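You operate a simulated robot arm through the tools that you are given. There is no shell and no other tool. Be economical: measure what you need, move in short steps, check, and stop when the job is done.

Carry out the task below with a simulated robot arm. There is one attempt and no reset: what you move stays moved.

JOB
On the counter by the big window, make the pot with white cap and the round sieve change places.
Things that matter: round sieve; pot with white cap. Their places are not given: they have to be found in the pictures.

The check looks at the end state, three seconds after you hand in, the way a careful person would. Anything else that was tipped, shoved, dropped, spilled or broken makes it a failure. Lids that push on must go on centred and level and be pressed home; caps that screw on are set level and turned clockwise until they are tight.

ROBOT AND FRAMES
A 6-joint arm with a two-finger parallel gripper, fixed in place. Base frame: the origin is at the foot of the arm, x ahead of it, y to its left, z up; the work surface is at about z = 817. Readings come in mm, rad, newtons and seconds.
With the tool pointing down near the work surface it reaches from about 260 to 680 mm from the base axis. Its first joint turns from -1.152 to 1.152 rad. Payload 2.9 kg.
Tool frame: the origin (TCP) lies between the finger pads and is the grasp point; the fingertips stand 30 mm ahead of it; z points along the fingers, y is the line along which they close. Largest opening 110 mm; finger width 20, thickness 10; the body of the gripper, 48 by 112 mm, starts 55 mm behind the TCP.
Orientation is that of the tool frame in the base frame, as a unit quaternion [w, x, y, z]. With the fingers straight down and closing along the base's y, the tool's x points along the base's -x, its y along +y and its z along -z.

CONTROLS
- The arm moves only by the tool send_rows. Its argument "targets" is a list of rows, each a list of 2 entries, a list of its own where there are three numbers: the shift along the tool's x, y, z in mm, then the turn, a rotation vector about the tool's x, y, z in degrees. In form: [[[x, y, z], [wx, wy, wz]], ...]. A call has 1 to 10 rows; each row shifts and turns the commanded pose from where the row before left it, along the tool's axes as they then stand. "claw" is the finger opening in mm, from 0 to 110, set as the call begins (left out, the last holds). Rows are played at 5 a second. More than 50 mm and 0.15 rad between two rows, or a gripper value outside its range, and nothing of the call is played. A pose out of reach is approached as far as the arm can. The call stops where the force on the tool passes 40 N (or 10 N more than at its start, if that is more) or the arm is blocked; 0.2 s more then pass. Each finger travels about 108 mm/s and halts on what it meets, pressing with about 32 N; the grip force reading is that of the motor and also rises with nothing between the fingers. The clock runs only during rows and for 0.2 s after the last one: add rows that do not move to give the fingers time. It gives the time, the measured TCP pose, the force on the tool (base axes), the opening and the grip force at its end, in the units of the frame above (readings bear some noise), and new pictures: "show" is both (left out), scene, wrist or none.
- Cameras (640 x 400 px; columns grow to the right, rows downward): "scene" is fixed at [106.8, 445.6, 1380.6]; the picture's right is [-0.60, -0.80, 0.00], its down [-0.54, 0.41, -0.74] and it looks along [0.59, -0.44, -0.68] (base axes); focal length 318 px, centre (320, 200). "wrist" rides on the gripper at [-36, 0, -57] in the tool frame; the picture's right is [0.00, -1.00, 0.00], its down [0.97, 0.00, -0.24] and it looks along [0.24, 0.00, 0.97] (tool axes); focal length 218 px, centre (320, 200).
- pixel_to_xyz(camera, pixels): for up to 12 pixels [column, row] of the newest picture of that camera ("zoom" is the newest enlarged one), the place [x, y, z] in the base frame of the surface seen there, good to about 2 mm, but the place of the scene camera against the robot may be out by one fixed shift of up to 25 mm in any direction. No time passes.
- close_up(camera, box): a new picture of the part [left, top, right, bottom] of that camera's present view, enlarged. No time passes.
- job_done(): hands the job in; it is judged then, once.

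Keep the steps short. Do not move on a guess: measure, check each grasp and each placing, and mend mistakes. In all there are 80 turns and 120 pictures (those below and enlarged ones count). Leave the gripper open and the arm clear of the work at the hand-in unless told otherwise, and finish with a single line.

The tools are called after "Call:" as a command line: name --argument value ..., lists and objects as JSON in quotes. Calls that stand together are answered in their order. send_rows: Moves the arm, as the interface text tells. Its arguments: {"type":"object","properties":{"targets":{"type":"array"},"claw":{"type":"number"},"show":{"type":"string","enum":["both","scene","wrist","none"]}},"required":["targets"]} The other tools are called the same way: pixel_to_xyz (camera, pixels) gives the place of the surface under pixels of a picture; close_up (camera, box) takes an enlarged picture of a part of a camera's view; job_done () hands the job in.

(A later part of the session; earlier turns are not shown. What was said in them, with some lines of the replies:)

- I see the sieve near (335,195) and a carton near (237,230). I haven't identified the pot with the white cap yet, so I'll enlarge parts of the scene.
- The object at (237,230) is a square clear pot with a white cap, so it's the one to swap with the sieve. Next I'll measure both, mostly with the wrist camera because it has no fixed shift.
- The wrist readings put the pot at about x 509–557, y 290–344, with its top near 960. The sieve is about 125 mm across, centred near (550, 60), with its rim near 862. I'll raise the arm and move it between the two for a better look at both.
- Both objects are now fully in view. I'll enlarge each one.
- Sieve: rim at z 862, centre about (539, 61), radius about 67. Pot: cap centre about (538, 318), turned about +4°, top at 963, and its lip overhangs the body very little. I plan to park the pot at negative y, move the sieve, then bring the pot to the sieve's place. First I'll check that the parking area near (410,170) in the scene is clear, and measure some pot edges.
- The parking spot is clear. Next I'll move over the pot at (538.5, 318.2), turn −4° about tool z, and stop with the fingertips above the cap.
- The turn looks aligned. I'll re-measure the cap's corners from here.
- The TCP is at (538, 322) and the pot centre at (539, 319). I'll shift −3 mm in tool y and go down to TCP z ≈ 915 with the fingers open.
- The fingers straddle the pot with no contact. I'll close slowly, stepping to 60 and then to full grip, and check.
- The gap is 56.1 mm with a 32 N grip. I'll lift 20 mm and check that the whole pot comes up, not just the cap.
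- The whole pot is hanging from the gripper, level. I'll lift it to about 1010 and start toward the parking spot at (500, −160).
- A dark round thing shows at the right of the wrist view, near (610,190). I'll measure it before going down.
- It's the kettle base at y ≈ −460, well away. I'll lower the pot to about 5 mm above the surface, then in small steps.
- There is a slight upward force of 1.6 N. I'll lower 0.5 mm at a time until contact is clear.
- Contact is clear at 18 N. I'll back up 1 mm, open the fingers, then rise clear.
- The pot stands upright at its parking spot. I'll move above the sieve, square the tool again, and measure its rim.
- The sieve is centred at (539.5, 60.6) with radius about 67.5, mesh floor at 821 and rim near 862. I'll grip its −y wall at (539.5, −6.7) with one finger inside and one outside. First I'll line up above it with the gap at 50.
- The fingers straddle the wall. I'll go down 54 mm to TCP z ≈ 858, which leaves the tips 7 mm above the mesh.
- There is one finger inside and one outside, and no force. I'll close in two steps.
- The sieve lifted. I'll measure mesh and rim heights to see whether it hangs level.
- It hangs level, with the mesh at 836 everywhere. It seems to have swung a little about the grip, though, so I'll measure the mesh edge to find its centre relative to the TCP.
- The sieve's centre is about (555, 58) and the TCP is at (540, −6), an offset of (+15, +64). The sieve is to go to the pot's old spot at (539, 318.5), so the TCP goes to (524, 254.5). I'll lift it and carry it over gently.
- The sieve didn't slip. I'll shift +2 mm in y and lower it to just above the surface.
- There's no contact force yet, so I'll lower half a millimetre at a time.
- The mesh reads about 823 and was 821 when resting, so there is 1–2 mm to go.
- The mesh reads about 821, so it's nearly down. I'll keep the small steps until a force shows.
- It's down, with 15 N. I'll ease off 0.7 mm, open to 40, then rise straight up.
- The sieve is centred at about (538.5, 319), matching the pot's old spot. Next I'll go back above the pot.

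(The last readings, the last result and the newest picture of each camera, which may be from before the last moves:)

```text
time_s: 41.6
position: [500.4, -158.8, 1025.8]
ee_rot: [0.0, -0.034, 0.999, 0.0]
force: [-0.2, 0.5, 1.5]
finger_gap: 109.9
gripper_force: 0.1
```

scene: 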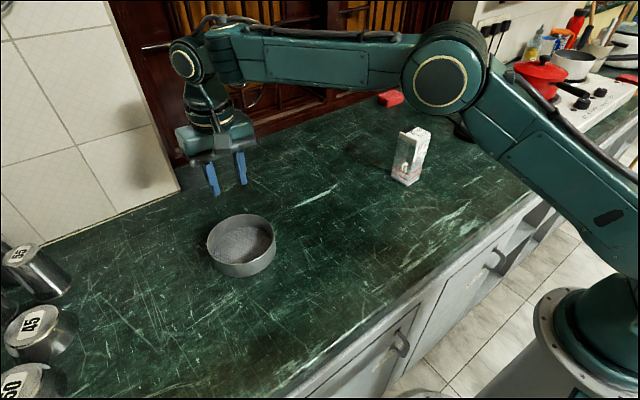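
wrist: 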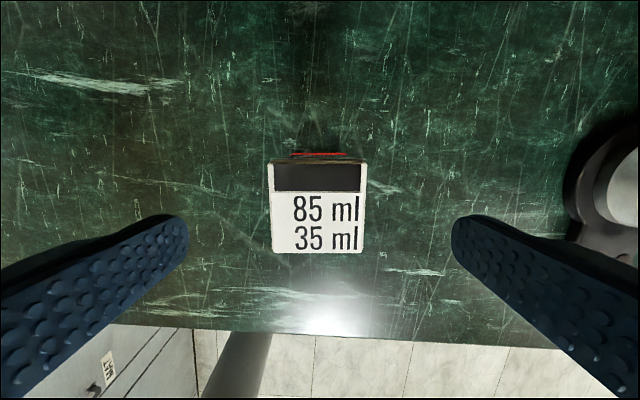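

The pot is lined up, about 1 mm toward +y. I'll go down 111 mm over it with the fingers open.

Call:
send_rows --targets '[[[0, 1, 0], [0, 0, 0]], [[0, 0, 28], [0, 0, 0]], [[0, 0, 28], [0, 0, 0]], [[0, 0, 28], [0, 0, 0]], [[0, 0, 27], [0, 0, 0]], [[0, 0, 0], [0, 0, 0]], [[0, 0, 0], [0, 0, 0]]]' --show "none"

Call:
close_up --camera "scene" --box '[350, 60, 510, 200]'

```text
time_s: 43.2
position: [500.0, -157.8, 915.2]
ee_rot: [0.0, -0.035, 0.999, 0.0]
force: [0.5, -0.9, 0.6]
finger_gap: 110.0
gripper_force: 0.0
```

```text
2.86 times, centred on (430, 130) of scene
```

zoom: 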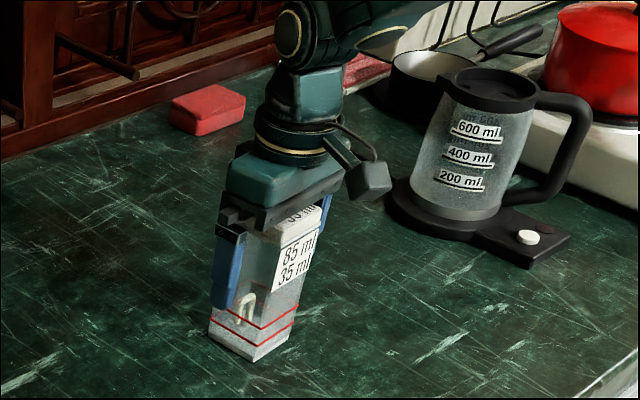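

The fingers straddle the pot with no contact. I'll grip in two steps and lift 20 mm.

Call:
send_rows --targets '[[[0, 0, 0], [0, 0, 0]], [[0, 0, 0], [0, 0, 0]], [[0, 0, 0], [0, 0, 0]]]' --claw 60 --show "none"

Call:
send_rows --targets '[[[0, 0, 0], [0, 0, 0]], [[0, 0, 0], [0, 0, 0]], [[0, 0, 0], [0, 0, 0]]]' --claw 45 --show "none"

Call:
send_rows --targets '[[[0, 0, -6], [0, 0, 0]], [[0, 0, -14], [0, 0, 0]], [[0, 0, 0], [0, 0, 0]]]' --show "none"

Call:
close_up --camera "scene" --box '[350, 60, 510, 200]'

```text
time_s: 44.0
position: [500.6, -159.5, 915.1]
ee_rot: [0.0, -0.036, 0.999, 0.0]
force: [-0.5, 0.7, -0.6]
finger_gap: 60.1
gripper_force: 0.1
```

```text
time_s: 44.8
position: [500.8, -158.2, 914.6]
ee_rot: [-0.001, -0.035, 0.999, -0.001]
force: [0.4, -0.5, 1.2]
finger_gap: 55.7
gripper_force: 31.7
```

```text
time_s: 45.6
position: [500.4, -156.8, 935.0]
ee_rot: [0.0, -0.035, 0.999, 0.0]
force: [-0.5, 0.2, -1.1]
finger_gap: 55.9
gripper_force: 31.5
```

```text
2.86 times, centred on (430, 130) of scene
```

zoom: 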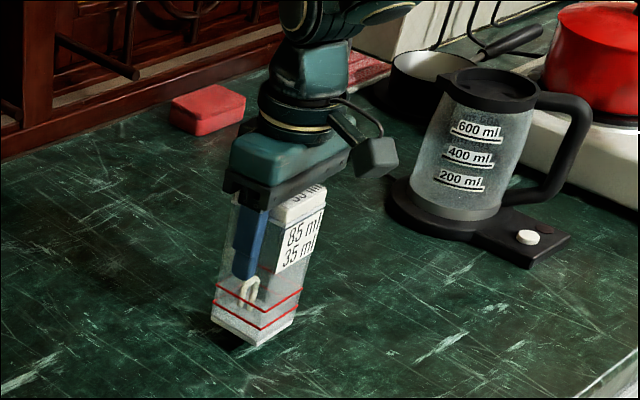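

The pot is held whole and level. I'll carry it to the sieve's old centre at (539.5, 60.6).

Call:
send_rows --targets '[[[0, 0, -20], [0, 0, 0]], [[-4, 15.4, 0], [0, 0, 0]], [[-7.7, 30.8, 0], [0, 0, 0]], [[-7.7, 30.8, 0], [0, 0, 0]], [[-7.7, 30.8, 0], [0, 0, 0]], [[-7.7, 30.8, 0], [0, 0, 0]], [[-7.7, 30.8, 0], [0, 0, 0]], [[-7.7, 30.8, 0], [0, 0, 0]], [[-4, 15.2, 0], [0, 0, 0]]]' --show "none"

Call:
send_rows --targets '[[[0, 0, 0], [0, 0, 0]], [[0, 0, 0], [0, 0, 0]]]' --show "both"

```text
time_s: 47.6
position: [539.9, 61.4, 952.3]
ee_rot: [0.0, -0.035, 0.999, -0.001]
force: [0.4, -0.4, -0.9]
finger_gap: 55.7
gripper_force: 31.9
```

```text
time_s: 48.2
position: [541.0, 62.3, 953.1]
ee_rot: [0.0, -0.035, 0.999, -0.001]
force: [-0.4, 0.0, -2.1]
finger_gap: 55.9
gripper_force: 32.2
```

scene: 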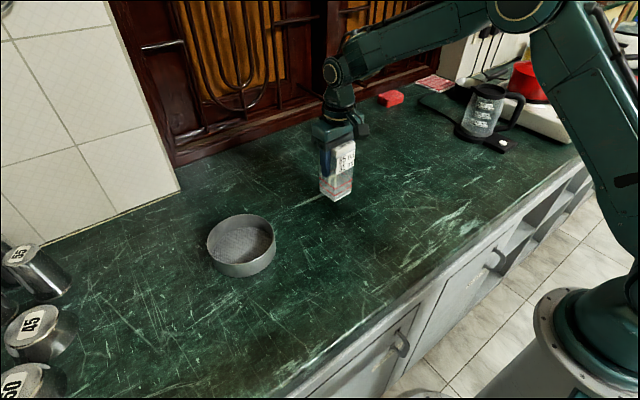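
wrist: 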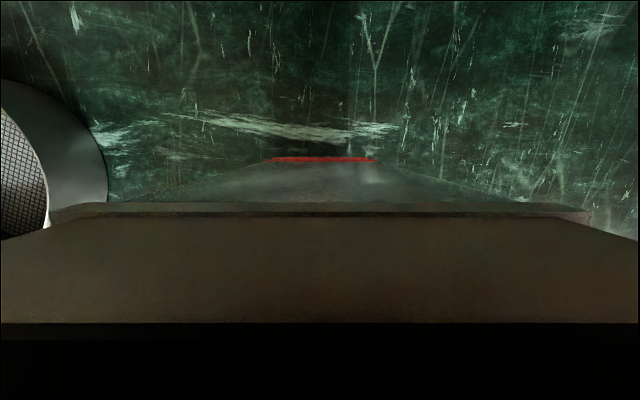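

I'm over the spot at (540.5, 62). I'll shift 1 mm back in y and lower to just above the surface, then go slowly.

Call:
send_rows --targets '[[[1, -1, 0], [0, 0, 0]], [[0, 0, 20], [0, 0, 0]], [[0, 0, 12], [0, 0, 0]], [[0, 0, 4], [0, 0, 0]], [[0, 0, 0], [0, 0, 0]], [[0, 0, 0], [0, 0, 0]]]' --show "none"

Call:
send_rows --targets '[[[0, 0, 1], [0, 0, 0]], [[0, 0, 0], [0, 0, 0]]]' --show "none"

Call:
send_rows --targets '[[[0, 0, 0.5], [0, 0, 0]], [[0, 0, 0], [0, 0, 0]]]' --show "none"

```text
time_s: 49.6
position: [538.8, 62.6, 917.7]
ee_rot: [0.0, -0.034, 0.999, 0.0]
force: [0.2, 0.6, -0.8]
finger_gap: 55.8
gripper_force: 31.6
```

```text
time_s: 50.2
position: [538.6, 61.2, 917.0]
ee_rot: [0.0, -0.034, 0.999, 0.0]
force: [-0.4, 0.6, -0.9]
finger_gap: 56.1
gripper_force: 32.3
```

```text
time_s: 50.8
position: [538.0, 60.5, 916.3]
ee_rot: [-0.001, -0.035, 0.999, 0.0]
force: [-0.2, 0.1, -1.7]
finger_gap: 55.7
gripper_force: 31.8
```

Call:
send_rows --targets '[[[0, 0, 0.5], [0, 0, 0]], [[0, 0, 0], [0, 0, 0]]]' --show "none"

Call:
send_rows --targets '[[[0, 0, 0.5], [0, 0, 0]], [[0, 0, 0], [0, 0, 0]]]' --show "none"

Call:
send_rows --targets '[[[0, 0, 0.4], [0, 0, 0]], [[0, 0, 0], [0, 0, 0]]]' --show "none"

```text
time_s: 51.4
position: [538.5, 60.6, 915.9]
ee_rot: [0.0, -0.036, 0.999, -0.001]
force: [0.1, 0.1, -1.6]
finger_gap: 55.6
gripper_force: 31.9
```

```text
time_s: 52.0
position: [539.5, 60.4, 915.7]
ee_rot: [0.0, -0.035, 0.999, -0.001]
force: [-0.2, -0.1, -0.3]
finger_gap: 55.7
gripper_force: 31.8
```

```text
time_s: 52.6
position: [540.0, 60.4, 915.7]
ee_rot: [-0.001, -0.034, 0.999, -0.001]
force: [-0.1, 0.8, -1.6]
finger_gap: 55.7
gripper_force: 32.3
```

No contact yet, so I'll keep going down in small steps.

Call:
send_rows --targets '[[[0, 0, 0.5], [0, 0, 0]], [[0, 0, 0], [0, 0, 0]]]' --show "none"

Call:
send_rows --targets '[[[0, 0, 0.5], [0, 0, 0]], [[0, 0, 0], [0, 0, 0]]]' --show "none"

```text
time_s: 53.2
position: [537.6, 60.1, 914.5]
ee_rot: [0.001, -0.035, 0.999, -0.001]
force: [1.5, 1.0, 5.1]
finger_gap: 55.7
gripper_force: 32.0
```

```text
time_s: 53.8
position: [539.8, 59.8, 914.0]
ee_rot: [0.0, -0.036, 0.999, 0.0]
force: [-2.6, -1.5, 13.2]
finger_gap: 55.6
gripper_force: 31.7
```

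The pot is on the surface, at 13 N. I'll ease off, open, and rise clear.

Call:
send_rows --targets '[[[0, 0, -0.7], [0, 0, 0]], [[0, 0, 0], [0, 0, 0]]]' --show "none"

Call:
send_rows --targets '[[[0, 0, 0], [0, 0, 0]], [[0, 0, 0], [0, 0, 0]], [[0, 0, 0], [0, 0, 0]], [[0, 0, 0], [0, 0, 0]]]' --claw 110 --show "none"

Call:
send_rows --targets '[[[0, 0, -25], [0, 0, 0]], [[0, 0, -25], [0, 0, 0]], [[0, 0, -25], [0, 0, 0]], [[0, 0, -35], [0, 0, 0]], [[0, 0, -45], [0, 0, 0]], [[20, 40, 0], [0, 0, 0]], [[20, 40, 0], [0, 0, 0]], [[0, 40, 0], [0, 0, 0]], [[0, 0, 0], [0, 0, 0]], [[0, 0, 0], [0, 0, 0]]]'

```text
time_s: 54.4
position: [539.1, 60.8, 913.6]
ee_rot: [0.001, -0.036, 0.999, 0.0]
force: [-0.9, -1.0, 10.6]
finger_gap: 55.9
gripper_force: 31.5
```

```text
time_s: 55.4
position: [540.2, 60.5, 914.5]
ee_rot: [-0.001, -0.035, 0.999, 0.0]
force: [0.0, 0.4, 0.1]
finger_gap: 109.9
gripper_force: 0.0
```

```text
time_s: 57.6
position: [492.2, 177.4, 1069.8]
ee_rot: [0.0, -0.035, 0.999, 0.0]
force: [-1.4, -1.3, -0.5]
finger_gap: 109.8
gripper_force: 0.0
```

scene: 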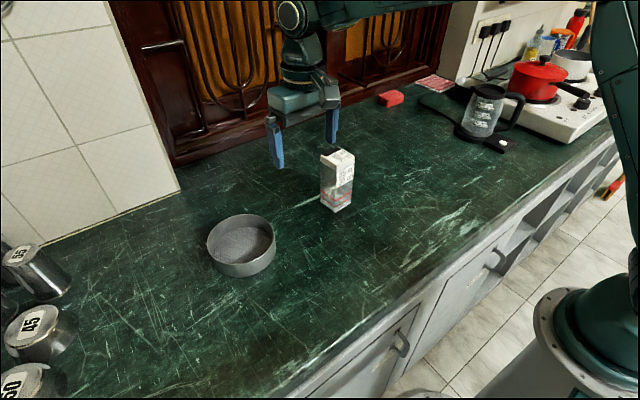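
wrist: 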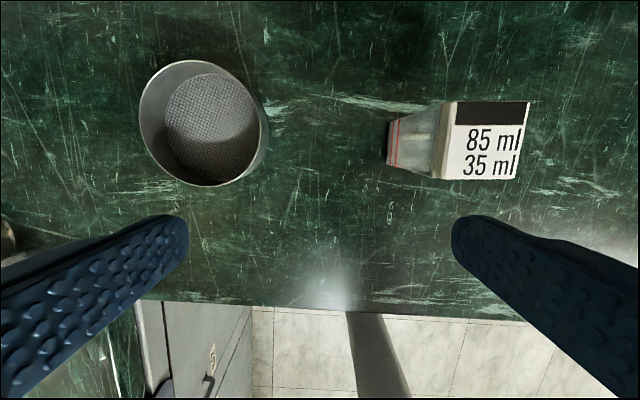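

Both are placed. Last, I'll check the pot's corners and cap.

Call:
pixel_to_xyz --camera "wrist" --pixels '[[527, 105], [517, 176], [446, 105], [437, 176], [480, 140], [435, 170], [145, 110], [260, 130], [205, 62]]'

Call:
close_up --camera "scene" --box '[190, 130, 390, 290]'

```text
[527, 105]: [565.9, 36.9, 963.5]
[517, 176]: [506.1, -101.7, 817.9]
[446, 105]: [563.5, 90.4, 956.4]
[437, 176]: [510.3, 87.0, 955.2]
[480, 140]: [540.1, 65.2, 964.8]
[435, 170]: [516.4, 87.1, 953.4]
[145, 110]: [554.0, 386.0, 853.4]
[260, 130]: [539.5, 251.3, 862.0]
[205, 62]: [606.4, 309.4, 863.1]
```

```text
2.50 times, centred on (290, 210) of scene
```

zoom: 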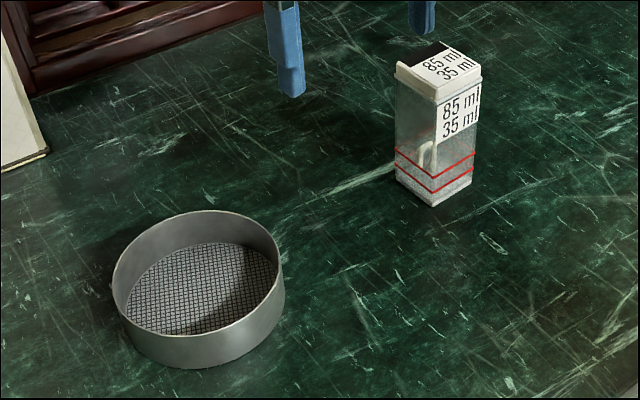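

The pot's centre is about (538, 62) and the sieve's is about (538.5, 319). Both stand level, the cap is on, the gripper is open and the arm is clear, so I'm handing in.

Call:
job_done

```text
The job is handed in.
```

The pot with the white cap and the round sieve have changed places, each within about 2 mm of where the other stood, and nothing else was touched.
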